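You operate a simulated robot arm through the tools that you are given. There is no shell and no other tool. Be economical: measure what you need, move in short steps, check, and stop when the job is done.

You run a simulated robot arm. Do the job below in one go: nothing can be reset, and whatever is moved stays where it is left.

TASK
Flatten the mirror, unlatch the coil top, lift it onto the big pad.
Fine: the mirror within a few degrees of flat; open both latches of the slotted coil; stand the top upright on the big yellow pad.

Only the result counts: the job must be done as asked and must still hold three seconds after the hand-in. Knocking over, shifting, dropping, spilling or breaking anything else fails it.

THE ROBOT
A 7-joint arm with a two-finger parallel gripper on a trunk, on a base that drives. Base frame: it is fixed to the floor where the robot stands at the start and does not move with it; the origin is under the middle of the robot, x ahead of it, y to its left, z up; the surface under the hand at the start is at about z = 0.878. Units: m, rad, N and s.
With the tool pointing down near the work surface it reaches from about 0.44 to 0.9 m from the robot's upright axis, wherever it stands. Its first joint turns from -0.297 to 2.199 rad. Places, roughly: black latch [0.7, 0.1, 1.1]; mirror [0.9, 0.1, 1.2]; top of the big yellow pad [0.9, -0.7, 0.9]; yellow latch [0.7, 0, 1.1]. Payload 1.57 kg.
The TCP is the grasp point between the finger pads, 0.03 m short of the fingertips. In the tool frame z runs along the fingers and y along their closing line. The gripper opens to 0.08 m. The fingers are 0.017 m wide and 0.012 m thick; the gripper's body (0.04 by 0.082 m) begins 0.08 m behind the TCP.
Orientation is told as [roll, pitch, yaw] about the base's x, y, z axes, in that order, counted from this pose: with the fingers straight down and closing along the base's y, the tool's x points along the base's -x, its y along +y and its z along -z.

THE INTERFACE
- The arm moves only by the tool jog_arm. Its argument "commands" is a list of rows, each a list of 3 entries, a list of its own where there are three numbers: the shift along the tool's x, y, z in m, then the turn, a rotation vector about the tool's x, y, z in rad, then the finger opening in m, from 0 to 0.08. In form: [[[tx, ty, tz], [ax, ay, az], jaw], ...]. A call has 1 to 8 rows; each row shifts and turns the commanded pose from where the row before left it, along the tool's axes as they then stand. Each row takes 0.2 s and may step no farther than 0.05 m and 0.15 rad from the row before; otherwise, or with a gripper value out of range, the whole call is refused. Where a pose cannot be reached the arm comes as near as it can. A force on the tool above 50 N (or 10 N above the force at the start of the call, whichever is more), or a blocked arm, ends the call early, and 0.2 s more pass. The fingers move at their own pace (about 0.045 m/s each) and stop on an object; they squeeze with about 39 N. The grip force told is the motor's: it shows also when the fingers shut on nothing. Time passes only in rows, and 0.2 s behind the last, so rows that do not move let the fingers close. It gives the time, the measured TCP pose, the force on the tool (base axes), the opening and the grip force at its end, in the units of the frame above (readings bear some noise), with the torque about the TCP (base axes, N m) and any sound that the robot's microphone picked up, and new pictures: "views" is both (left out), scene, wrist or none.
- Cameras (640 x 400 px; columns grow to the right, rows downward): "scene" is now at [0.013, -0.2194, 1.3765]; the picture's right is [0.11, -0.99, 0.00], its down [-0.29, -0.03, -0.96] and it looks along [0.95, 0.10, -0.29] (base axes); focal length 262 px, centre (320, 200). "wrist" rides on the gripper at [0.072, -0.007, -0.122] in the tool frame; the picture's right is [0.09, 1.00, 0.00], its down [-0.84, 0.08, -0.54] and it looks along [-0.54, 0.05, 0.84] (tool axes); focal length 238 px, centre (320, 200). There is no depth. A picture from a camera that has moved, and an enlarged one, comes with that camera's place and axes in the base frame and with its lens.
- slide_trunk(by): slides the trunk up (or, below 0, down) by that many m; the arm and the scene camera ride with it, the base frame stays. It gives what a move gives, with no picture.
- drive_base(legs): drives the robot by 1 to 6 legs, each [ahead, left, turn to the left] in m, m and rad, along the robot's own axes; the way and the turn of a leg run together, so that a leg with both is an arc; at most 1.5 m and 3.142 rad a leg. The arm and the cameras ride along, it lands a little off, and it stops where it bumps. It gives what a move gives, and a new picture of the scene camera.
- turn_head(pan, tilt): turns the head with the scene camera to pan (to the left, within 1.902 rad either way) and tilt (down, from -0.506 to 1.204), counted from straight ahead of the robot. It gives what a move gives, and a new picture of the scene camera.
- enlarge(camera, box): a new picture of the part [left, top, right, bottom] of that camera's present view, enlarged. The clock stands still meanwhile.
- hand_in(): hands the job in; it is judged then, once.

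Work in short steps. Places have to be worked out from the pictures, the camera data and where the tool is seen: move nearer, look again, correct. Check each grasp and each placing, and mend what went wrong. You have 120 turns and 260 pictures in all, those below and enlarged ones among them. Open the gripper and draw the arm clear of the work before you hand the job in, unless the task says otherwise; then end with one line.

The tools are called as a command line: name --argument value ..., lists and objects as JSON in quotes. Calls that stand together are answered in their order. jog_arm: Moves the arm, as the interface text tells. Its arguments: {"type":"object","properties":{"commands":{"type":"array","items":{"type":"array"}},"views":{"type":"string","enum":["both","scene","wrist","none"]}},"required":["commands"]} The other tools are called the same way: slide_trunk (by) slides the trunk up or down; drive_base (legs) drives the base; turn_head (pan, tilt) turns the head that bears the scene camera; enlarge (camera, box) takes an enlarged picture of a part of a camera's view; hand_in () hands the job in.

At the start:

```text
t: 0.0
tcp_pos: [0.5908, 0.0112, 1.4176]
tool_rot: [0.001, -0.002, 0.0]
contact_force: [-0.2, -0.3, -0.1]
moment: [-0.03, 0.01, -0.01]
opening: 0.08
grip_force: 0.0
trunk travel left (down, up): [-0.725, 0.065]
robot x, y, heading: [-0.0007, 0.0007, -0.003]
head pan, tilt: [0.11, 0.297]
```

scene: 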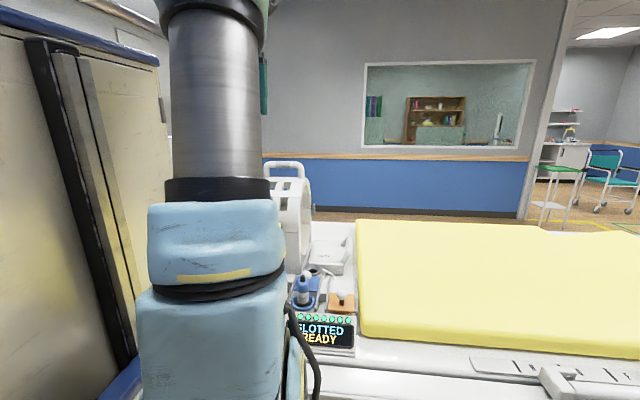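
wrist: 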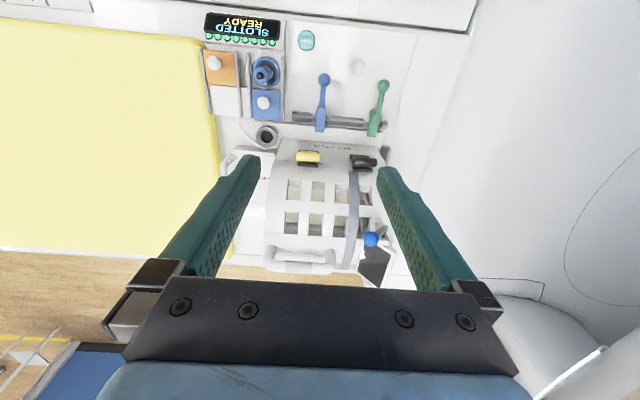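

The wrist picture shows the coil with a yellow and a black latch, plus a blue ball (the mirror arm?). I enlarge it to see details.

enlarge --camera "wrist" --box '[220, 60, 420, 290]'

enlarge --camera "scene" --box '[240, 140, 380, 360]'

```text
1.74 times, centred on (320, 175) of wrist
camera zoom: at [0.5189, 0.0046, 1.5396], right [-0.09, 1.0, 0.0], down [0.84, 0.08, 0.54], along [0.54, 0.05, -0.84], focal length 414 px, centre (320, 244)
```

zoom: 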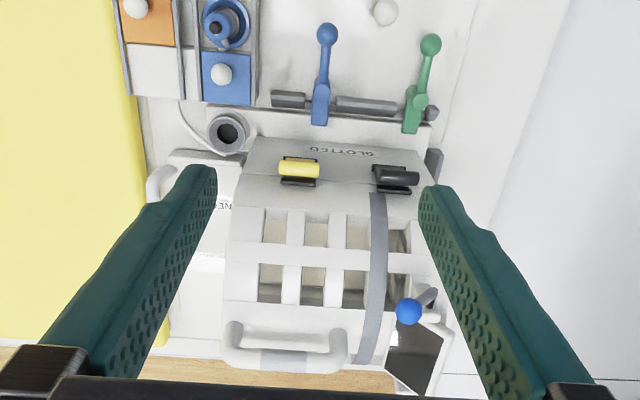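

```text
1.82 times, centred on (310, 250) of scene
camera zoom: at [0.013, -0.2194, 1.3765], right [0.11, -0.99, 0.0], down [-0.29, -0.03, -0.96], along [0.95, 0.1, -0.29], focal length 476 px, centre (338, 109)
```

zoom: 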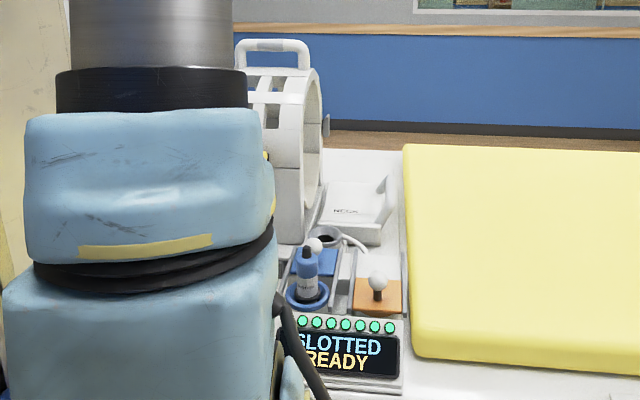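

The coil is a cylinder along y, with the handle at its top and the latches on the near side. I move the hand forward and to the left at height to see the mirror and latches from nearer.

jog_arm --commands '[[[-0.04, 0.03, 0], [0, 0, 0], 0.08], [[-0.04, 0.03, 0], [0, 0, 0], 0.08], [[-0.04, 0.03, 0], [0, 0, 0], 0.08]]'

enlarge --camera "wrist" --box '[200, 100, 440, 290]'

```text
t: 0.8
tcp_pos: [0.6962, 0.0968, 1.4058]
tool_rot: [0.003, -0.001, -0.001]
contact_force: [0.1, -0.2, 0.5]
moment: [0.0, -0.05, -0.02]
opening: 0.0799
grip_force: 0.1
out of reach, approached as far as the arm can: row 3
trunk travel left (down, up): [-0.725, 0.065]
robot x, y, heading: [0.0032, 0.0007, 0.004]
head pan, tilt: [0.11, 0.297]
camera scene: at [0.0124, -0.2196, 1.3766], right [0.11, -0.99, 0.0], down [-0.29, -0.03, -0.96], along [0.95, 0.1, -0.29], focal length 262 px, centre (320, 200)
camera wrist: at [0.6241, 0.0898, 1.5285], right [-0.09, 1.0, 0.0], down [0.84, 0.08, 0.54], along [0.54, 0.05, -0.84], focal length 238 px, centre (320, 200)
```

scene: 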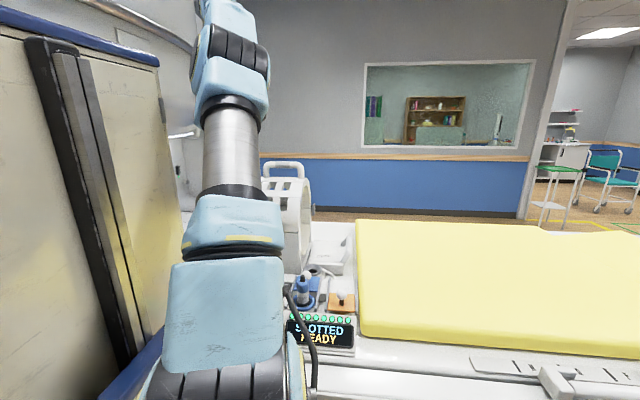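
wrist: 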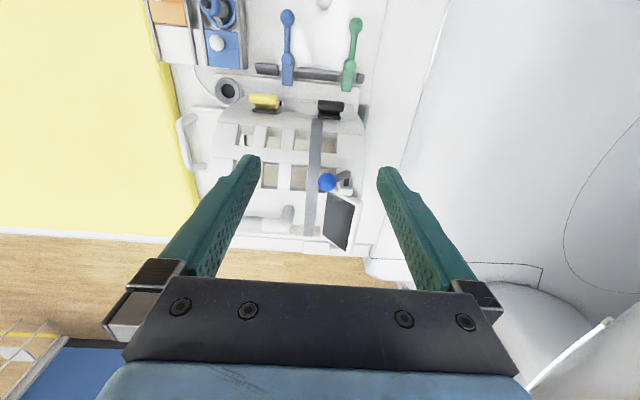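

```text
2.11 times, centred on (320, 195) of wrist
camera zoom: at [0.6241, 0.0898, 1.5285], right [-0.09, 1.0, 0.0], down [0.84, 0.08, 0.54], along [0.54, 0.05, -0.84], focal length 502 px, centre (320, 210)
```

zoom: 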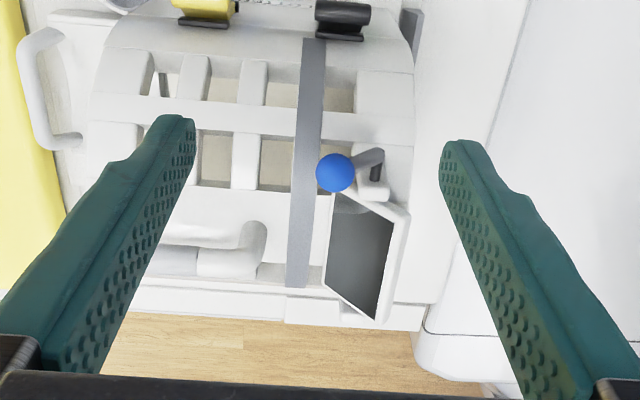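

Ball of the lever triangulates to about (0.78, 0.114, 1.24). I look down with the head to see the free space ahead of the base.

turn_head --pan 0.0 --tilt 1.0

enlarge --camera "wrist" --box '[290, 150, 370, 260]'

```text
t: 1.9
tcp_pos: [0.6966, 0.0971, 1.408]
tool_rot: [0.002, -0.002, 0.0]
contact_force: [-0.5, -1.0, -0.7]
moment: [0.02, 0.01, 0.0]
opening: 0.0797
grip_force: 0.0
trunk travel left (down, up): [-0.725, 0.065]
robot x, y, heading: [-0.0018, 0.0018, 0.001]
head pan, tilt: [0.0, 1.0]
camera scene: at [-0.0101, -0.2295, 1.3167], right [0.0, -1.0, 0.0], down [-0.84, 0.0, -0.54], along [0.54, 0.0, -0.84], focal length 262 px, centre (320, 200)
```

scene: 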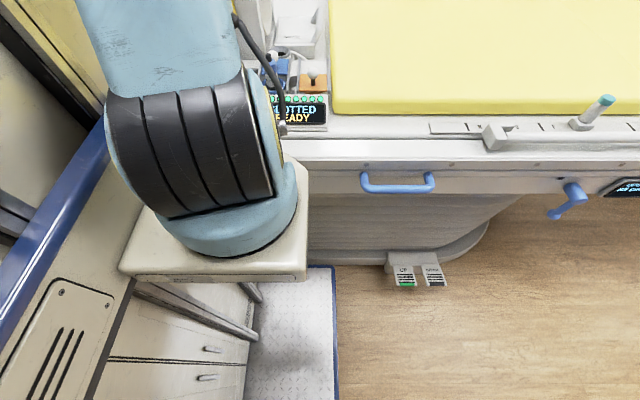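

```text
3.64 times, centred on (330, 205) of wrist
camera zoom: at [0.6245, 0.0899, 1.5283], right [-0.09, 1.0, 0.0], down [0.84, 0.08, 0.54], along [0.54, 0.05, -0.84], focal length 867 px, centre (284, 182)
```

zoom: 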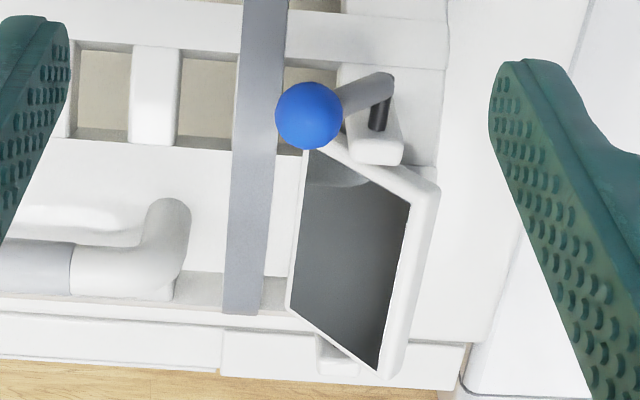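

The mirror seems hinged along x between two posts, its +y side higher. I pitch the hand forward so the wrist camera looks level along +x to see the tilt end-on, together with the latches.

jog_arm --commands '[[[0.04, 0, 0.02], [0, -0.14, 0], 0.08], [[0.04, 0, 0.03], [0, -0.14, 0], 0.08], [[0.04, 0, 0.03], [0, -0.14, 0], 0.08], [[0.04, 0, 0.0], [0, -0.14, 0], 0.08], [[0.03, 0, -0.02], [0, -0.14, 0], 0.08], [[0.0, 0, -0.02], [0, -0.14, 0], 0.08]]' --views "wrist"

turn_head --pan 0.2 --tilt 0.4

```text
t: 3.5
tcp_pos: [0.5611, 0.0951, 1.3737]
tool_rot: [0.188, -0.924, -0.197]
contact_force: [0.5, -0.4, 0.4]
moment: [-0.01, -0.01, -0.03]
opening: 0.0797
grip_force: 0.1
trunk travel left (down, up): [-0.725, 0.065]
robot x, y, heading: [-0.0031, -0.001, 0.002]
head pan, tilt: [0.0, 1.0]
stopped in row 6: the arm was blocked; the commanded pose is now the measured one
camera wrist: at [0.4202, 0.0933, 1.3877], right [-0.01, 1.0, 0.04], down [0.06, -0.04, 1.0], along [1.0, 0.01, -0.06], focal length 238 px, centre (320, 200)
```

wrist: 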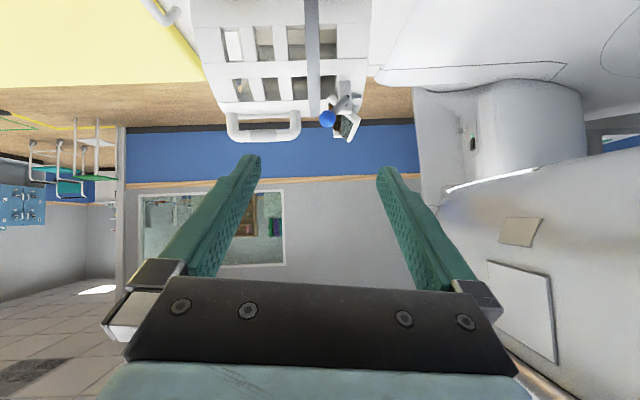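

```text
t: 4.5
tcp_pos: [0.5616, 0.0941, 1.3731]
tool_rot: [0.185, -0.922, -0.195]
contact_force: [0.7, -0.4, -0.7]
moment: [-0.02, 0.0, -0.03]
opening: 0.0802
grip_force: 0.0
trunk travel left (down, up): [-0.725, 0.065]
robot x, y, heading: [0.0009, -0.0003, 0.002]
head pan, tilt: [0.201, 0.4]
camera scene: at [0.0193, -0.211, 1.3669], right [0.2, -0.98, 0.0], down [-0.39, -0.08, -0.92], along [0.9, 0.18, -0.4], focal length 262 px, centre (320, 200)
```

scene: 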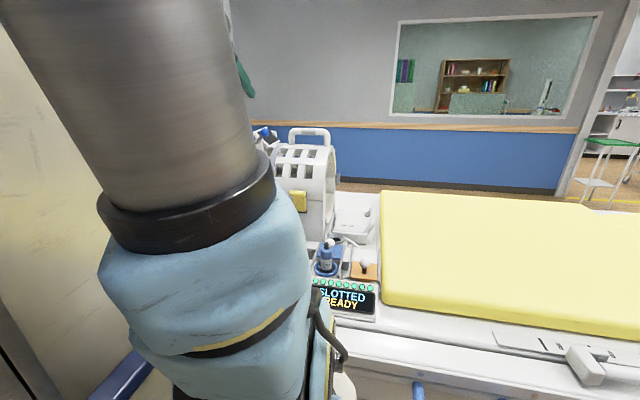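

The arm hit a joint limit but the view works. I lower the trunk 0.15 m to look level at the mirror.

slide_trunk --by -0.15

enlarge --camera "wrist" --box '[180, 50, 420, 220]'

enlarge --camera "wrist" --box '[300, 90, 400, 200]'

```text
t: 5.4
tcp_pos: [0.5708, 0.1023, 1.4026]
tool_rot: [0.435, -1.035, -0.408]
contact_force: [0.6, 0.6, 0.1]
moment: [-0.01, 0.0, 0.0]
opening: 0.0801
grip_force: 0.0
trunk travel left (down, up): [-0.664, 0.126]
robot x, y, heading: [0.0024, 0.0001, -0.002]
head pan, tilt: [0.201, 0.4]
stopped: the arm was blocked; the commanded pose is now the measured one
```

```text
2.35 times, centred on (300, 135) of wrist
camera zoom: at [0.4295, 0.1001, 1.396], right [-0.02, 0.99, 0.14], down [-0.08, -0.14, 0.99], along [1.0, 0.0, 0.09], focal length 561 px, centre (367, 353)
```

zoom: 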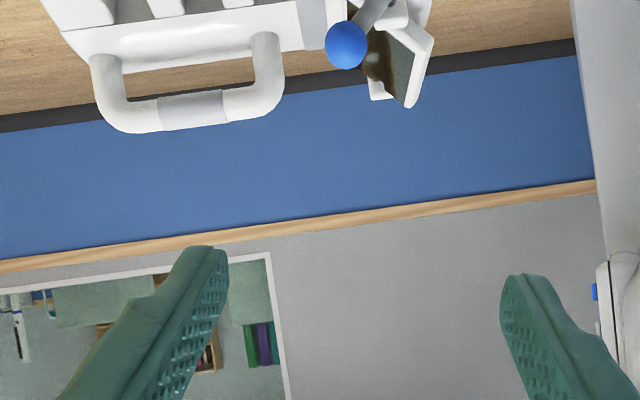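

```text
3.64 times, centred on (350, 145) of wrist
camera zoom: at [0.4295, 0.1001, 1.396], right [-0.02, 0.99, 0.14], down [-0.08, -0.14, 0.99], along [1.0, 0.0, 0.09], focal length 867 px, centre (211, 400)
```

zoom: 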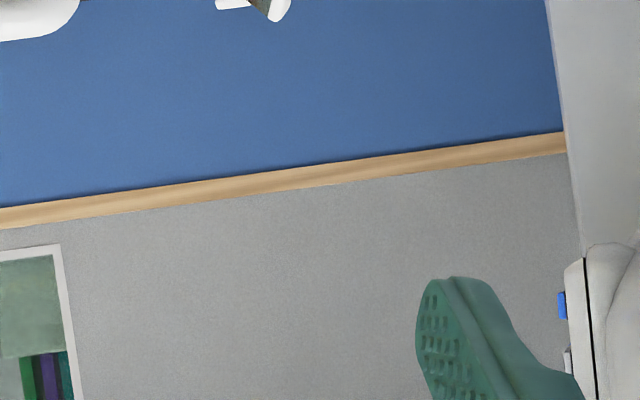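

The trunk move blocked the arm and twisted the hand. I raise the trunk back to relieve it.

slide_trunk --by 0.06

jog_arm --commands '[[[0, 0, -0.01], [0, 0.1, 0], 0.08]]'

```text
t: 6.4
tcp_pos: [0.5667, 0.1098, 1.4617]
tool_rot: [0.416, -1.032, -0.385]
contact_force: [-0.1, -0.5, -1.0]
moment: [0.02, 0.01, -0.02]
opening: 0.0798
grip_force: 0.1
trunk travel left (down, up): [-0.724, 0.066]
robot x, y, heading: [0.0017, 0.0006, -0.0]
head pan, tilt: [0.201, 0.4]
```

```text
t: 6.8
tcp_pos: [0.5588, 0.1072, 1.4673]
tool_rot: [0.36, -0.938, -0.316]
contact_force: [0.3, -0.9, -0.4]
moment: [-0.03, -0.01, 0.01]
opening: 0.0799
grip_force: 0.1
trunk travel left (down, up): [-0.724, 0.066]
robot x, y, heading: [0.0032, -0.0008, 0.005]
head pan, tilt: [0.201, 0.4]
camera scene: at [0.011, -0.211, 1.3654], right [0.2, -0.98, 0.0], down [-0.38, -0.08, -0.92], along [0.9, 0.18, -0.39], focal length 262 px, centre (320, 200)
camera wrist: at [0.4158, 0.1024, 1.4749], right [-0.03, 0.99, 0.13], down [0.02, -0.13, 0.99], along [1.0, 0.04, -0.02], focal length 238 px, centre (320, 200)
```

scene: 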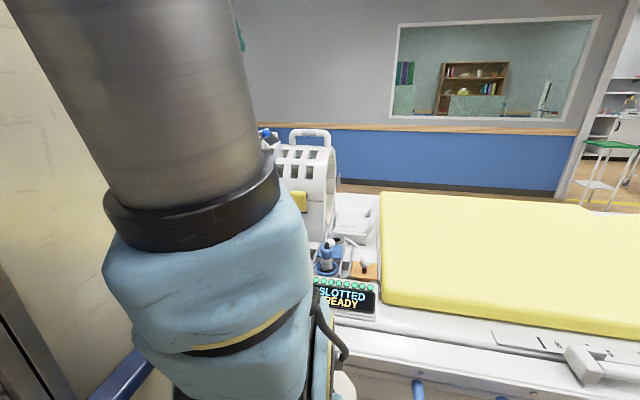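
wrist: 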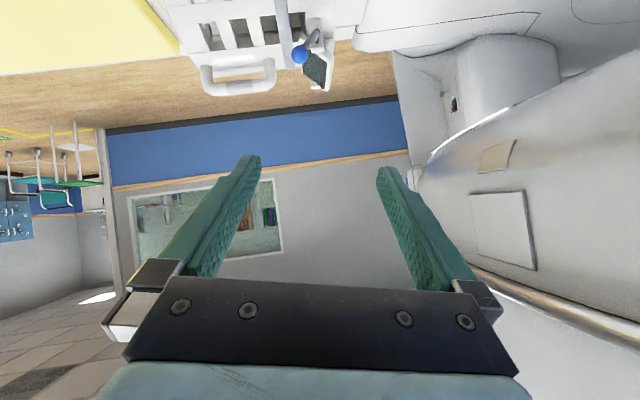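

I zoom on the mirror in this near-level view.

enlarge --camera "wrist" --box '[270, 15, 350, 105]'

enlarge --camera "scene" --box '[240, 110, 400, 260]'

```text
4.44 times, centred on (310, 60) of wrist
camera zoom: at [0.4158, 0.1024, 1.4749], right [-0.03, 0.99, 0.13], down [0.02, -0.13, 0.99], along [1.0, 0.04, -0.02], focal length 1059 px, centre (364, 822)
```

zoom: 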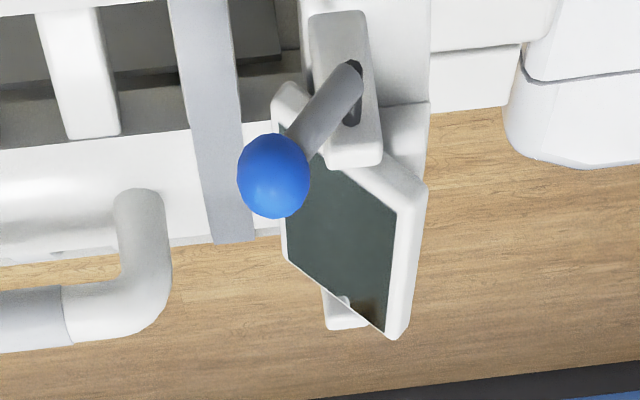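

```text
2.67 times, centred on (320, 185) of scene
camera zoom: at [0.011, -0.211, 1.3654], right [0.2, -0.98, 0.0], down [-0.38, -0.08, -0.92], along [0.9, 0.18, -0.39], focal length 699 px, centre (320, 240)
```

zoom: 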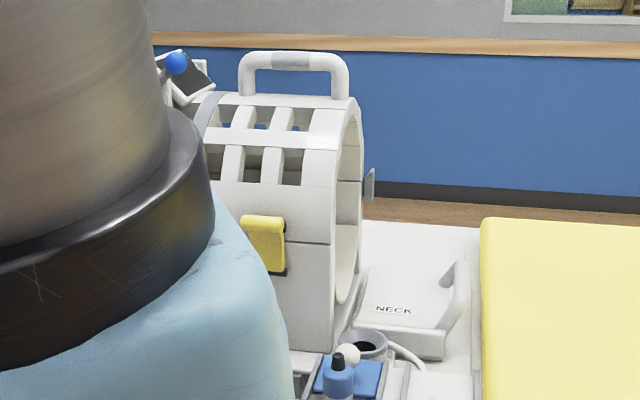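

The mirror is tilted about 38° about x, with its lever ball leaning to −y; upright lever should be flat. I turn the hand back to pointing down.

jog_arm --commands '[[[0, 0, 0], [0, 0.15, 0], 0.08], [[0, 0, 0], [0, 0.15, 0], 0.08], [[0, 0, 0], [0, 0.15, 0], 0.08], [[0, 0, 0], [0, 0.15, 0], 0.08], [[0, 0, 0], [0, 0.15, 0], 0.08], [[0, 0, 0], [0, 0.15, 0], 0.08]]' --views "none"

```text
t: 8.2
tcp_pos: [0.5571, 0.1085, 1.4672]
tool_rot: [0.211, -0.068, -0.034]
contact_force: [0.3, 0.4, -0.2]
moment: [0.02, -0.07, -0.04]
opening: 0.0803
grip_force: 0.1
trunk travel left (down, up): [-0.724, 0.066]
robot x, y, heading: [0.0007, -0.0022, -0.004]
head pan, tilt: [0.201, 0.4]
```

I square the hand up, then lower the trunk (nothing below the hand at x = 0.56 up to z 1.1).

jog_arm --commands '[[[0, 0, 0], [0.105, 0.034, -0.017], 0.08], [[0, 0, 0], [0.105, 0.034, -0.017], 0.08]]' --views "none"

slide_trunk --by -0.1

```text
t: 8.8
tcp_pos: [0.5573, 0.1086, 1.4659]
tool_rot: [-0.001, -0.006, 0.004]
contact_force: [1.0, -0.5, -0.5]
moment: [0.05, -0.03, 0.0]
opening: 0.0799
grip_force: 0.1
trunk travel left (down, up): [-0.724, 0.066]
robot x, y, heading: [-0.0001, -0.0023, -0.003]
head pan, tilt: [0.201, 0.4]
```

```text
t: 10.1
tcp_pos: [0.5577, 0.1088, 1.3667]
tool_rot: [-0.003, -0.005, 0.006]
contact_force: [0.5, -0.7, 0.1]
moment: [-0.03, -0.03, 0.02]
opening: 0.08
grip_force: 0.1
trunk travel left (down, up): [-0.624, 0.166]
robot x, y, heading: [0.0021, -0.0024, 0.002]
head pan, tilt: [0.201, 0.4]
```

Now move forward toward above the ball, jaw narrowed to 0.045.

jog_arm --commands '[[[-0.04, 0.002, 0], [0, 0, 0], 0.045], [[-0.04, 0.002, 0], [0, 0, 0], 0.045], [[-0.04, 0.002, 0], [0, 0, 0], 0.045], [[-0.04, 0, 0], [0, 0, 0], 0.045]]'

enlarge --camera "wrist" --box '[240, 100, 400, 220]'

```text
t: 11.1
tcp_pos: [0.6828, 0.0983, 1.3184]
tool_rot: [0.0, -0.008, 0.007]
contact_force: [-0.7, 0.6, 0.9]
moment: [0.0, -0.02, 0.0]
opening: 0.0447
grip_force: 0.1
out of reach, approached as far as the arm can: row 2, 3, 4
trunk travel left (down, up): [-0.624, 0.166]
robot x, y, heading: [-0.0003, -0.0021, 0.003]
head pan, tilt: [0.201, 0.4]
camera scene: at [0.0107, -0.2111, 1.2655], right [0.2, -0.98, 0.0], down [-0.38, -0.08, -0.92], along [0.9, 0.18, -0.39], focal length 262 px, centre (320, 200)
camera wrist: at [0.6097, 0.0903, 1.4394], right [-0.1, 1.0, 0.0], down [0.83, 0.08, 0.55], along [0.55, 0.05, -0.84], focal length 238 px, centre (320, 200)
```

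scene: 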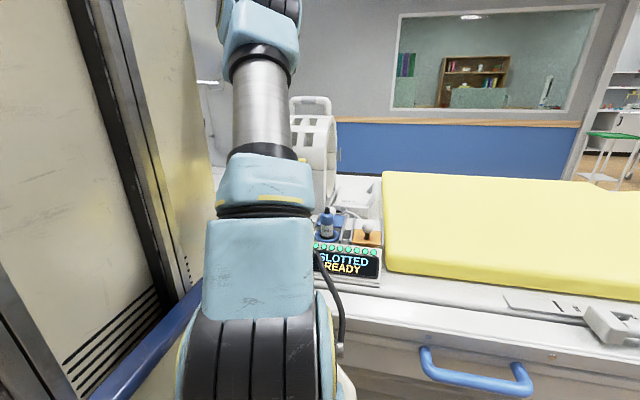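
wrist: 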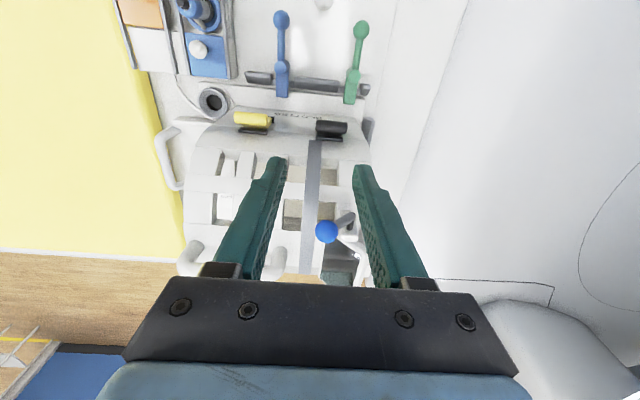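

```text
3.33 times, centred on (320, 160) of wrist
camera zoom: at [0.6097, 0.0903, 1.4394], right [-0.1, 1.0, 0.0], down [0.83, 0.08, 0.55], along [0.55, 0.05, -0.84], focal length 794 px, centre (320, 333)
```

zoom: 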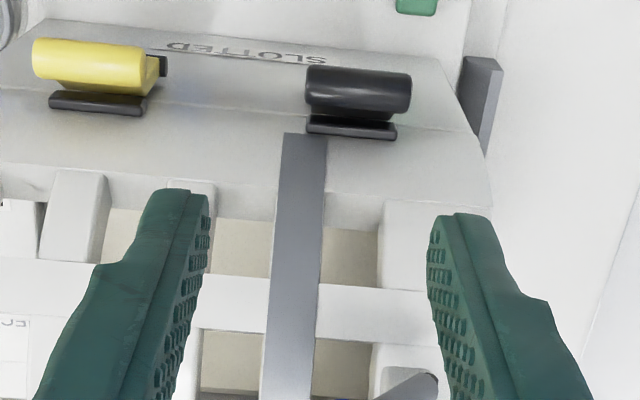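

Reach at this height is short; a higher shoulder will help. I back up slightly, raise the trunk fully, then move forward while descending.

slide_trunk --by 0.16

jog_arm --commands '[[[0.0, 0, 0.045], [0, 0, 0], 0.045], [[-0.02, 0.006, 0.04], [0, 0, 0], 0.045], [[-0.03, 0.005, 0.02], [0, 0, 0], 0.045], [[-0.03, 0.005, 0], [0, 0, 0], 0.045]]' --views "wrist"

```text
t: 12.9
tcp_pos: [0.6832, 0.0969, 1.4773]
tool_rot: [0.0, -0.006, 0.005]
contact_force: [-0.3, -0.7, 0.4]
moment: [-0.03, -0.01, 0.02]
opening: 0.0452
grip_force: 0.1
trunk travel left (down, up): [-0.784, 0.006]
robot x, y, heading: [-0.0008, -0.0016, -0.003]
head pan, tilt: [0.201, 0.4]
```

```text
t: 13.9
tcp_pos: [0.7633, 0.1125, 1.3726]
tool_rot: [0.002, -0.008, 0.006]
contact_force: [-1.5, 0.0, 1.3]
moment: [0.03, -0.06, 0.03]
opening: 0.0452
grip_force: 0.1
trunk travel left (down, up): [-0.784, 0.006]
robot x, y, heading: [-0.0013, -0.0031, 0.007]
head pan, tilt: [0.201, 0.4]
camera wrist: at [0.6899, 0.1056, 1.4947], right [-0.1, 1.0, 0.0], down [0.83, 0.08, 0.55], along [0.55, 0.05, -0.84], focal length 238 px, centre (320, 200)
```

wrist: 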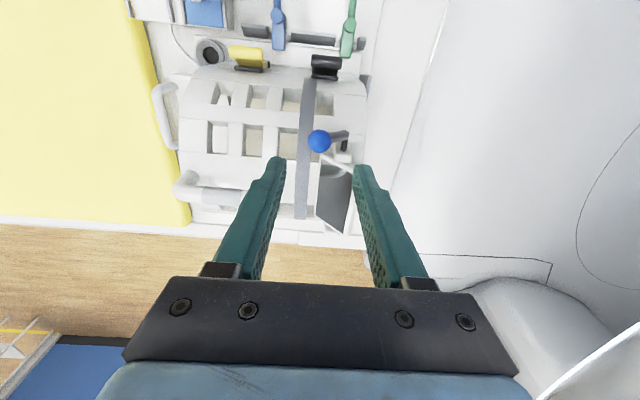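

Ball re-estimated at (0.780, 0.113, 1.239). I descend toward it.

jog_arm --commands '[[[-0.01, 0, 0.04], [0, 0, 0], 0.045], [[-0.007, 0.001, 0.03], [0, 0, 0], 0.045]]'

enlarge --camera "wrist" --box '[240, 90, 400, 220]'

```text
t: 14.5
tcp_pos: [0.7821, 0.1156, 1.3053]
tool_rot: [0.002, -0.008, 0.005]
contact_force: [0.6, -0.3, 0.7]
moment: [0.01, -0.03, 0.03]
opening: 0.0451
grip_force: 0.0
trunk travel left (down, up): [-0.784, 0.006]
robot x, y, heading: [-0.0019, -0.0026, 0.003]
head pan, tilt: [0.201, 0.4]
camera scene: at [0.0108, -0.2111, 1.4254], right [0.2, -0.98, 0.0], down [-0.38, -0.08, -0.92], along [0.9, 0.18, -0.39], focal length 262 px, centre (320, 200)
camera wrist: at [0.7094, 0.1082, 1.4255], right [-0.1, 1.0, 0.0], down [0.83, 0.08, 0.55], along [0.55, 0.05, -0.84], focal length 238 px, centre (320, 200)
```

scene: 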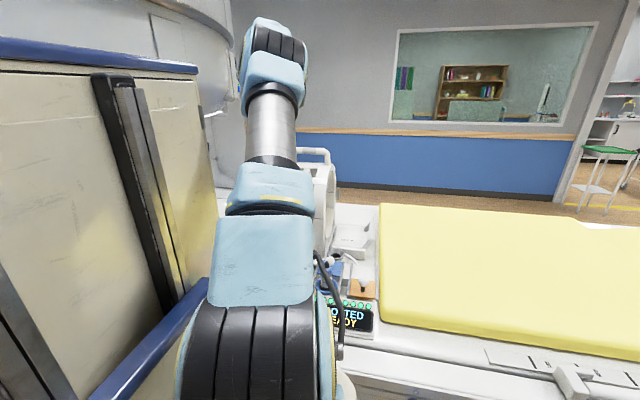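
wrist: 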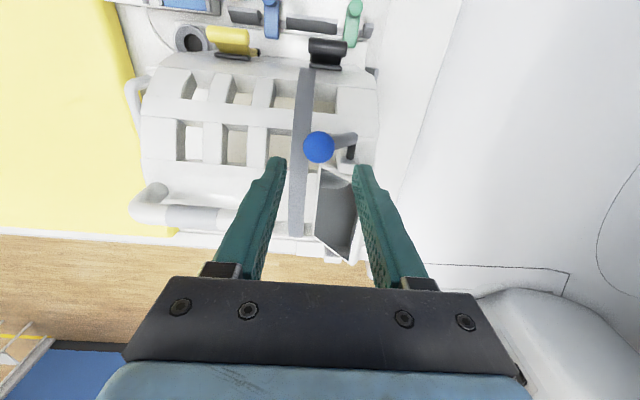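

```text
3.08 times, centred on (320, 155) of wrist
camera zoom: at [0.7094, 0.1082, 1.4255], right [-0.1, 1.0, 0.0], down [0.83, 0.08, 0.55], along [0.55, 0.05, -0.84], focal length 733 px, centre (320, 338)
```

zoom: 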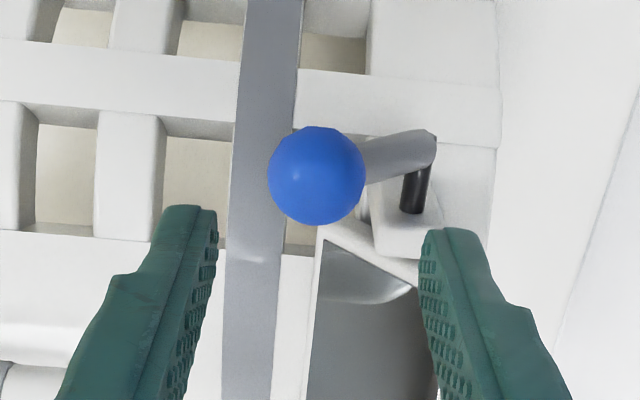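

The lever pivots on an axle at about y 0.147, z 1.211. I lower so the fingertips straddle the ball at its centre height.

jog_arm --commands '[[[0, -0.001, 0.025], [0, 0, 0], 0.045], [[0, 0, 0.016], [0, 0, 0], 0.045]]' --views "none"

enlarge --camera "wrist" --box '[240, 90, 400, 220]'

```text
t: 15.1
tcp_pos: [0.7821, 0.1146, 1.2628]
tool_rot: [0.0, -0.007, 0.008]
contact_force: [0.6, -0.2, 0.1]
moment: [0.01, -0.02, 0.0]
opening: 0.0451
grip_force: 0.2
trunk travel left (down, up): [-0.784, 0.006]
robot x, y, heading: [-0.0004, 0.0, -0.005]
head pan, tilt: [0.201, 0.4]
```

```text
3.08 times, centred on (320, 155) of wrist
camera zoom: at [0.709, 0.1075, 1.3844], right [-0.1, 1.0, 0.0], down [0.83, 0.08, 0.55], along [0.55, 0.05, -0.84], focal length 733 px, centre (320, 338)
```

zoom: 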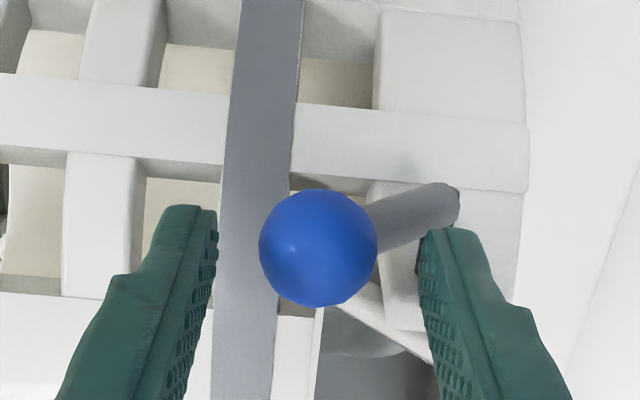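

Tips straddle the ball. I push +y in small steps, then check.

jog_arm --commands '[[[0, 0.006, 0], [0, 0, 0], 0.045], [[0, 0.006, 0], [0, 0, 0], 0.045], [[0, 0.006, -0.002], [0, 0, 0], 0.045], [[0, 0.006, -0.002], [0, 0, 0], 0.045], [[0, 0.005, -0.002], [0, 0, 0], 0.045]]' --views "none"

enlarge --camera "wrist" --box '[240, 90, 400, 290]'

```text
t: 16.3
tcp_pos: [0.7807, 0.1438, 1.2689]
tool_rot: [0.0, -0.008, 0.007]
contact_force: [-0.1, -0.7, 0.1]
moment: [-0.01, 0.02, 0.03]
opening: 0.0453
grip_force: 0.3
trunk travel left (down, up): [-0.784, 0.006]
robot x, y, heading: [-0.0032, -0.0027, -0.007]
head pan, tilt: [0.201, 0.4]
```

```text
2.00 times, centred on (320, 190) of wrist
camera zoom: at [0.7082, 0.1361, 1.3897], right [-0.1, 1.0, 0.0], down [0.83, 0.08, 0.55], along [0.55, 0.05, -0.84], focal length 477 px, centre (320, 220)
```

zoom: 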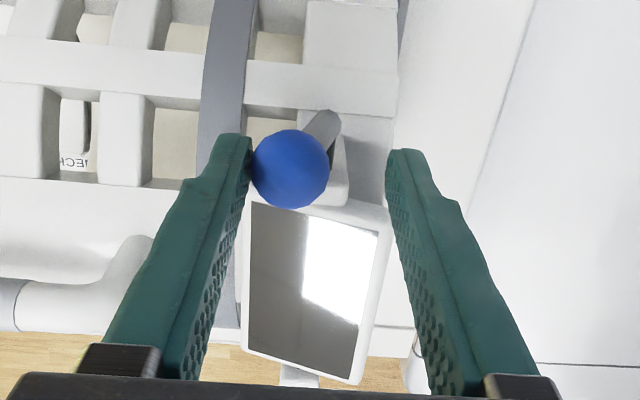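

The mirror rotates freely with the ball. I push about 0.011 more.

jog_arm --commands '[[[0, 0.006, -0.001], [0, 0, 0], 0.045], [[0, 0.005, 0], [0, 0, 0], 0.045]]' --views "none"

enlarge --camera "wrist" --box '[260, 110, 380, 290]'

```text
t: 16.9
tcp_pos: [0.7797, 0.1545, 1.2698]
tool_rot: [0.0, -0.009, 0.006]
contact_force: [0.6, -0.5, 0.0]
moment: [0.02, 0.01, -0.02]
opening: 0.0451
grip_force: 0.0
trunk travel left (down, up): [-0.784, 0.006]
robot x, y, heading: [0.0016, 0.0037, -0.001]
head pan, tilt: [0.201, 0.4]
```

```text
2.22 times, centred on (320, 200) of wrist
camera zoom: at [0.7077, 0.1473, 1.3906], right [-0.1, 1.0, 0.0], down [0.83, 0.08, 0.55], along [0.55, 0.05, -0.84], focal length 530 px, centre (320, 200)
```

zoom: 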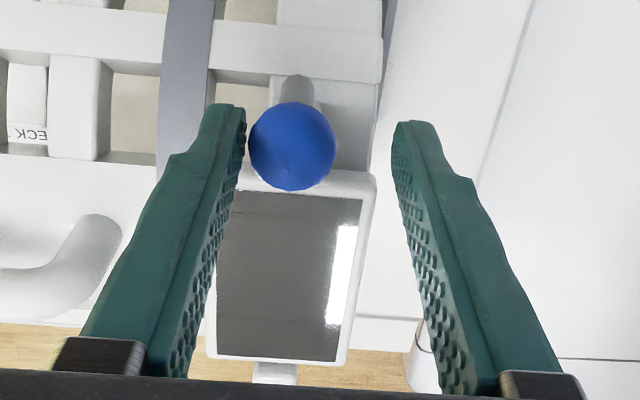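

The mirror looks nearly flat. I step off the ball and rise to measure it without obstruction.

jog_arm --commands '[[[0, -0.007, 0], [0, 0, 0], 0.06], [[0, 0, -0.04], [0, 0, 0], 0.06], [[0.02, 0, -0.04], [0, 0, 0], 0.08]]' --views "none"

enlarge --camera "wrist" --box '[280, 110, 380, 240]'

```text
t: 17.7
tcp_pos: [0.7616, 0.1454, 1.35]
tool_rot: [-0.001, -0.008, 0.005]
contact_force: [0.4, 0.0, -0.4]
moment: [0.02, 0.04, 0.0]
opening: 0.0799
grip_force: 0.0
trunk travel left (down, up): [-0.784, 0.006]
robot x, y, heading: [-0.0033, 0.0035, 0.003]
head pan, tilt: [0.201, 0.4]
```

```text
3.08 times, centred on (330, 175) of wrist
camera zoom: at [0.6882, 0.1389, 1.472], right [-0.1, 1.0, 0.0], down [0.83, 0.08, 0.55], along [0.55, 0.05, -0.84], focal length 733 px, centre (289, 277)
```

zoom: 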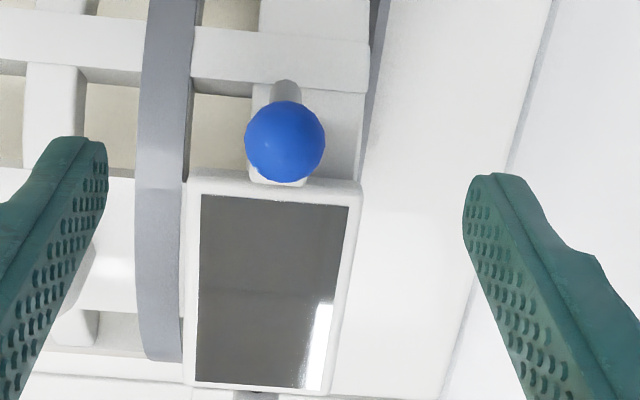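

Mirror measures flat to about 1°. Latches triangulate to yellow (0.716, −0.003, 1.07) and black (0.717, 0.117, 1.07). I draw the hand back and up-left to see the latches with the head camera.

jog_arm --commands '[[[0.05, 0, 0], [0, 0, 0], 0.04], [[0.05, 0, 0], [0, 0, 0], 0.04], [[0.05, 0, 0], [0, 0, 0], 0.04], [[0.04, 0, 0], [0, 0, 0], 0.04]]'

enlarge --camera "wrist" --box '[200, 120, 400, 250]'

```text
t: 18.7
tcp_pos: [0.5706, 0.1458, 1.3484]
tool_rot: [-0.001, -0.006, 0.006]
contact_force: [0.6, -0.2, 0.0]
moment: [-0.01, 0.04, 0.0]
opening: 0.0404
grip_force: 0.0
trunk travel left (down, up): [-0.784, 0.006]
robot x, y, heading: [-0.0004, 0.0028, 0.003]
head pan, tilt: [0.201, 0.4]
camera scene: at [0.0115, -0.2111, 1.4254], right [0.2, -0.98, 0.0], down [-0.38, -0.08, -0.92], along [0.9, 0.18, -0.39], focal length 262 px, centre (320, 200)
camera wrist: at [0.4972, 0.1384, 1.4705], right [-0.1, 1.0, 0.0], down [0.83, 0.08, 0.55], along [0.55, 0.05, -0.84], focal length 238 px, centre (320, 200)
```

scene: 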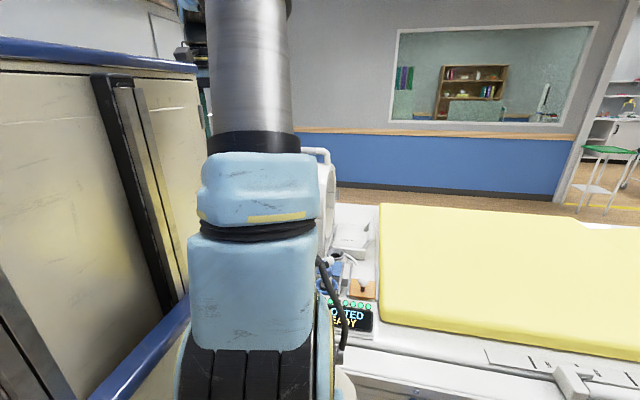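
wrist: 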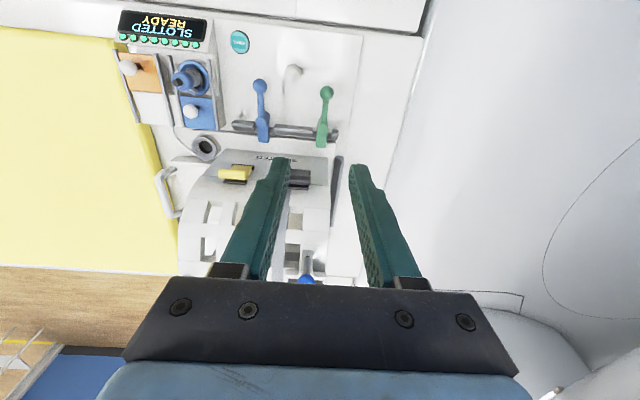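

```text
3.08 times, centred on (300, 185) of wrist
camera zoom: at [0.4972, 0.1384, 1.4705], right [-0.1, 1.0, 0.0], down [0.83, 0.08, 0.55], along [0.55, 0.05, -0.84], focal length 733 px, centre (382, 246)
```

zoom: 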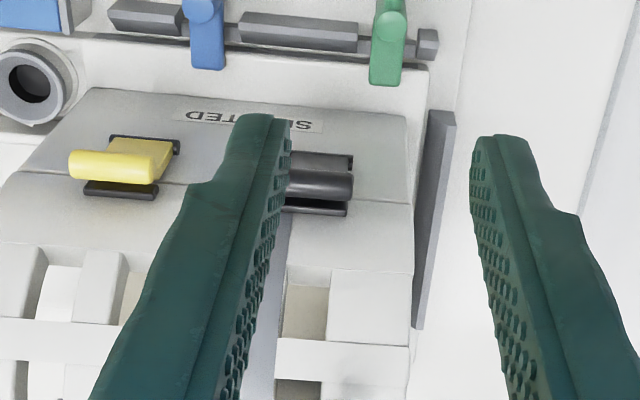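

The latches look like over-centre levers: hinge on the bottom half, lip and keeper above. I yaw the hand 90° so the fingers close along x and the camera views the latches from the −y side.

jog_arm --commands '[[[0, 0, 0], [0, 0, -0.147], 0.04], [[0, 0, 0], [0, 0, -0.147], 0.04], [[0, 0, 0], [0, 0, -0.147], 0.04], [[0, 0, 0], [0, 0, -0.147], 0.04], [[0, 0, 0], [0, 0, -0.147], 0.04], [[0, 0, 0], [0, 0, -0.147], 0.04], [[0, 0, 0], [0, 0, -0.147], 0.04], [[0, 0, 0], [0, 0, -0.147], 0.04]]' --views "none"

jog_arm --commands '[[[0, 0, 0], [0, 0, -0.13], 0.04], [[0, 0, 0], [0, 0, -0.13], 0.04], [[0, 0, 0], [0, 0, -0.13], 0.04]]'

```text
t: 20.5
tcp_pos: [0.5725, 0.1465, 1.347]
tool_rot: [-0.007, -0.004, 1.183]
contact_force: [-0.8, 0.0, 0.0]
moment: [-0.02, 0.04, 0.0]
opening: 0.04
grip_force: 0.1
trunk travel left (down, up): [-0.784, 0.006]
robot x, y, heading: [-0.0008, 0.0007, 0.004]
head pan, tilt: [0.201, 0.4]
```

```text
t: 21.3
tcp_pos: [0.5708, 0.1454, 1.3481]
tool_rot: [-0.007, -0.001, 1.574]
contact_force: [0.4, -0.5, -1.1]
moment: [-0.01, 0.0, 0.04]
opening: 0.0399
grip_force: 0.0
trunk travel left (down, up): [-0.784, 0.006]
robot x, y, heading: [-0.0012, 0.0003, -0.0]
head pan, tilt: [0.201, 0.4]
camera scene: at [0.0111, -0.2111, 1.4254], right [0.2, -0.98, 0.0], down [-0.38, -0.08, -0.92], along [0.9, 0.18, -0.39], focal length 262 px, centre (320, 200)
camera wrist: at [0.5763, 0.074, 1.4701], right [-1.0, -0.1, -0.01], down [-0.08, 0.84, 0.54], along [-0.05, 0.54, -0.84], focal length 238 px, centre (320, 200)
```

scene: 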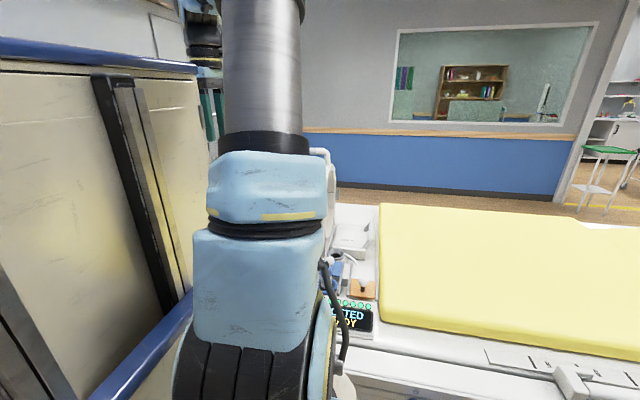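
wrist: 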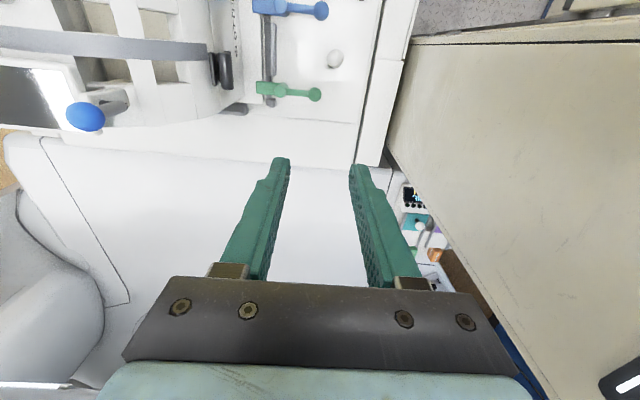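

Wrist view works. I shift toward −y and down, tilting the hand a bit for a flatter side view of the latches.

jog_arm --commands '[[[0.05, -0.01, 0.0], [0, 0, 0], 0.04], [[0.05, -0.01, 0.03], [0, 0, 0], 0.04], [[0.05, 0, 0.03], [0, 0, 0], 0.04], [[0.04, 0, 0.03], [0, -0.12, 0], 0.04], [[0.02, 0, 0.02], [0, -0.12, 0], 0.04], [[0.0, 0, 0.0], [0, -0.12, 0], 0.04], [[0.0, 0, 0.0], [0, -0.12, 0], 0.04]]'

enlarge --camera "wrist" --box '[160, 40, 330, 170]'

```text
refused: row 1 steps farther than a row can; nothing moved
```

```text
3.08 times, centred on (245, 105) of wrist
camera zoom: at [0.5763, 0.074, 1.4701], right [-1.0, -0.1, -0.01], down [-0.08, 0.84, 0.54], along [-0.05, 0.54, -0.84], focal length 733 px, centre (551, 492)
```

zoom: 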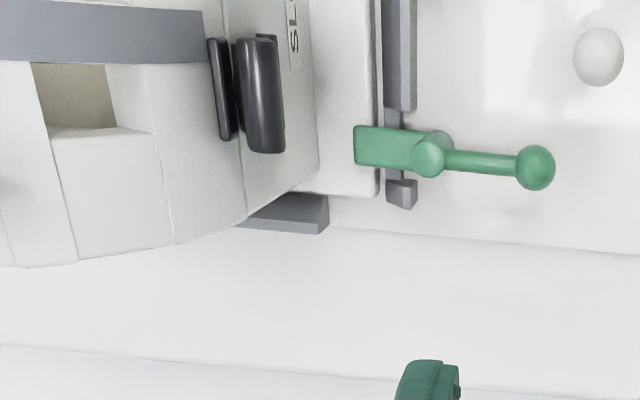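

Step too long; I redo with shorter rows.

jog_arm --commands '[[[0.045, -0.01, 0.0], [0, 0, 0], 0.04], [[0.04, -0.01, 0.02], [0, 0, 0], 0.04], [[0.04, 0, 0.025], [0, 0, 0], 0.04], [[0.04, 0, 0.025], [0, -0.12, 0], 0.04], [[0.02, 0, 0.02], [0, -0.12, 0], 0.04], [[0.02, 0, 0.0], [0, -0.12, 0], 0.04], [[0.0, 0, 0.0], [0, -0.12, 0], 0.04]]'

enlarge --camera "wrist" --box '[160, 40, 330, 170]'

```text
t: 22.9
tcp_pos: [0.5899, -0.0555, 1.2499]
tool_rot: [-0.009, -0.483, 1.575]
contact_force: [-0.6, -0.4, -0.2]
moment: [-0.01, 0.02, -0.01]
opening: 0.04
grip_force: 0.0
trunk travel left (down, up): [-0.784, 0.006]
robot x, y, heading: [0.0007, -0.0002, 0.001]
head pan, tilt: [0.201, 0.4]
camera scene: at [0.011, -0.2109, 1.4255], right [0.2, -0.98, 0.0], down [-0.38, -0.08, -0.92], along [0.9, 0.18, -0.39], focal length 262 px, centre (320, 200)
camera wrist: at [0.5965, -0.1762, 1.3251], right [-1.0, -0.08, -0.05], down [-0.09, 0.49, 0.87], along [-0.05, 0.87, -0.49], focal length 238 px, centre (320, 200)
```

scene: 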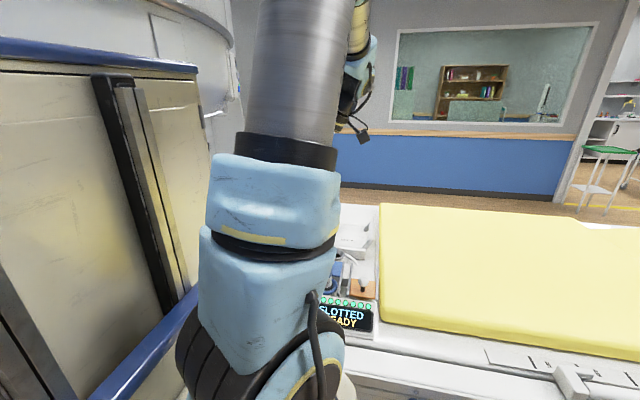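
wrist: 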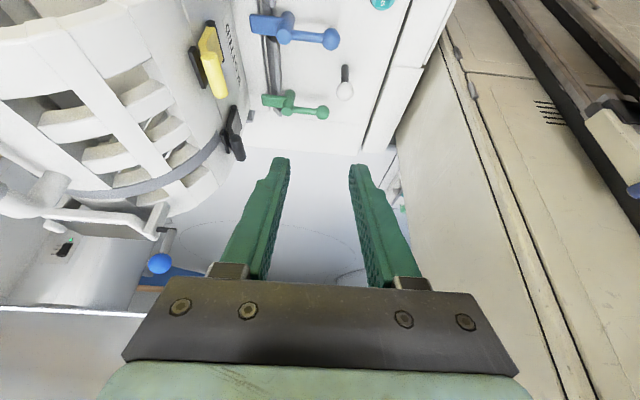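

```text
3.08 times, centred on (245, 105) of wrist
camera zoom: at [0.5965, -0.1762, 1.3251], right [-1.0, -0.08, -0.05], down [-0.09, 0.49, 0.87], along [-0.05, 0.87, -0.49], focal length 733 px, centre (551, 492)
```

zoom: 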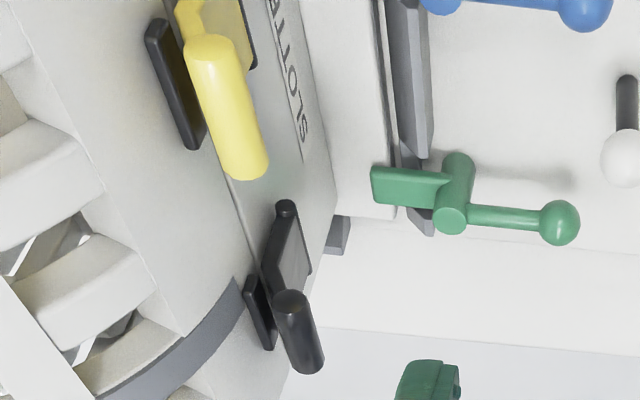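

Levers hinge at the bottom (≈x 0.73, z 1.016) with a T-bar at top (≈x 0.713, z 1.078). I will pinch each bar by its ends (closing along y) and swing it out and down. First turn the hand back to yaw 0, upright.

jog_arm --commands '[[[0, 0, -0.02], [0, 0.12, 0], 0.07], [[0, 0, -0.02], [0, 0.12, 0], 0.07], [[0, 0, 0], [0, 0.12, 0], 0.07], [[0, 0, 0], [0, 0.12, 0], 0.07], [[0, 0, 0], [0, 0, 0.149], 0.07], [[0, 0, 0], [0, 0, 0.149], 0.07], [[0, 0, 0], [0, 0, 0.149], 0.07], [[0, 0, 0], [0, 0, 0.149], 0.07]]' --views "none"

jog_arm --commands '[[[0, 0, 0], [0, 0, 0.145], 0.075], [[0, 0, 0], [0, 0, 0.145], 0.075], [[0, 0, 0], [0, 0, 0.145], 0.075], [[0, 0, 0], [0, 0, 0.135], 0.075], [[0, 0, 0], [0, 0, 0.135], 0.075], [[0, 0, 0], [0, 0, 0.135], 0.075], [[0, 0, 0], [0, 0, 0.135], 0.075]]'

```text
t: 24.7
tcp_pos: [0.5922, -0.0728, 1.2877]
tool_rot: [-0.008, -0.003, 0.973]
contact_force: [-0.1, -0.8, -0.1]
moment: [-0.03, 0.0, 0.02]
opening: 0.0699
grip_force: 0.1
trunk travel left (down, up): [-0.784, 0.006]
robot x, y, heading: [0.0016, -0.0007, -0.003]
head pan, tilt: [0.201, 0.4]
```

```text
t: 26.3
tcp_pos: [0.5907, -0.0729, 1.2883]
tool_rot: [0.0, -0.006, -0.004]
contact_force: [-0.5, -1.0, -0.2]
moment: [0.0, -0.03, -0.02]
opening: 0.0752
grip_force: 0.1
trunk travel left (down, up): [-0.784, 0.006]
robot x, y, heading: [-0.0044, -0.0004, -0.001]
head pan, tilt: [0.201, 0.4]
camera scene: at [0.0111, -0.2111, 1.4254], right [0.2, -0.98, 0.0], down [-0.38, -0.08, -0.92], along [0.9, 0.18, -0.39], focal length 262 px, centre (320, 200)
camera wrist: at [0.5178, -0.0795, 1.4093], right [-0.09, 1.0, 0.0], down [0.83, 0.08, 0.55], along [0.55, 0.05, -0.84], focal length 238 px, centre (320, 200)
```

scene: 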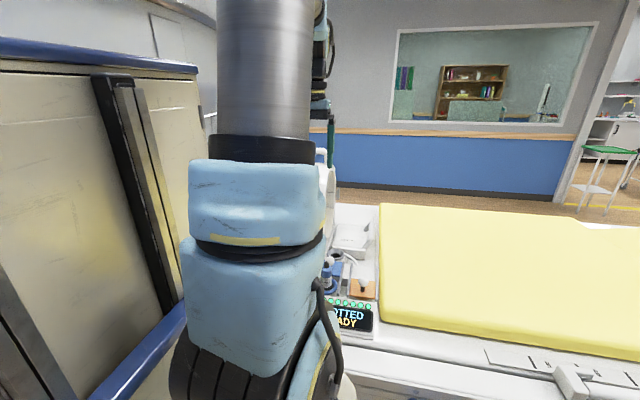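
wrist: 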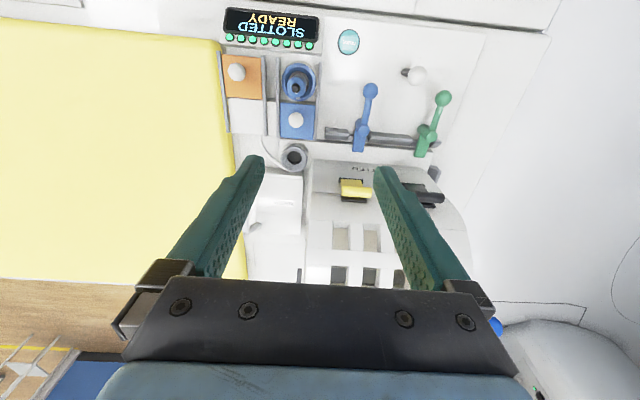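

Move above the yellow bar.

jog_arm --commands '[[[-0.03, 0.035, 0], [0, 0, 0], 0.075], [[-0.03, 0.035, 0], [0, 0, 0], 0.075], [[-0.03, 0, 0.03], [0, 0, 0], 0.075], [[-0.023, 0, 0.04], [0, 0, 0], 0.075]]' --views "none"

enlarge --camera "wrist" --box '[220, 60, 420, 200]'

```text
t: 27.3
tcp_pos: [0.7039, -0.0009, 1.2189]
tool_rot: [0.0, -0.008, -0.001]
contact_force: [-0.9, 0.1, 0.3]
moment: [0.03, -0.03, 0.0]
opening: 0.075
grip_force: 0.0
trunk travel left (down, up): [-0.784, 0.006]
robot x, y, heading: [-0.0001, -0.0008, 0.0]
head pan, tilt: [0.201, 0.4]
```

```text
2.86 times, centred on (320, 130) of wrist
camera zoom: at [0.6304, -0.0078, 1.3403], right [-0.09, 1.0, 0.0], down [0.83, 0.08, 0.55], along [0.55, 0.05, -0.84], focal length 681 px, centre (320, 400)
```

zoom: 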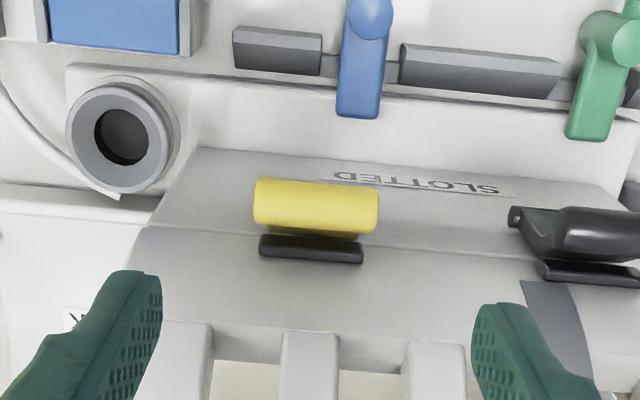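

Bar at (0.713, −0.002, 1.077), length 0.047. Descend around its ends.

jog_arm --commands '[[[-0.003, -0.001, 0.04], [0, 0, 0], 0.072], [[-0.004, 0, 0.04], [0, 0, 0], 0.072], [[0, 0, 0.03], [0, 0, 0], 0.07]]' --views "none"

enlarge --camera "wrist" --box '[220, 100, 420, 240]'

```text
t: 28.1
tcp_pos: [0.7132, -0.0027, 1.1073]
tool_rot: [0.0, -0.008, 0.0]
contact_force: [-0.4, 0.0, 0.5]
moment: [0.0, -0.03, -0.01]
opening: 0.07
grip_force: 0.0
trunk travel left (down, up): [-0.784, 0.006]
robot x, y, heading: [0.0032, -0.0012, 0.0]
head pan, tilt: [0.201, 0.4]
```

```text
2.86 times, centred on (320, 170) of wrist
camera zoom: at [0.6392, -0.0101, 1.229], right [-0.09, 1.0, 0.0], down [0.83, 0.08, 0.55], along [0.55, 0.05, -0.84], focal length 681 px, centre (320, 286)
```

zoom: 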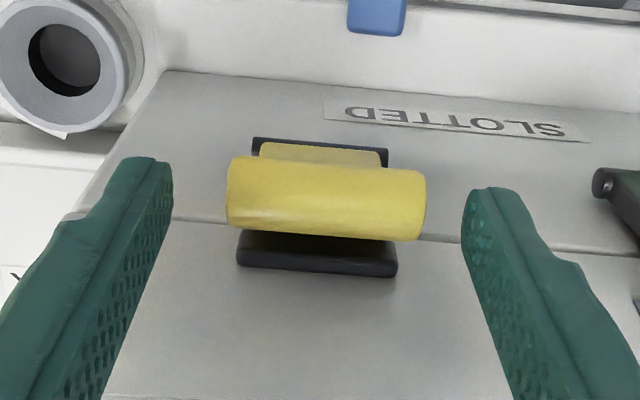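

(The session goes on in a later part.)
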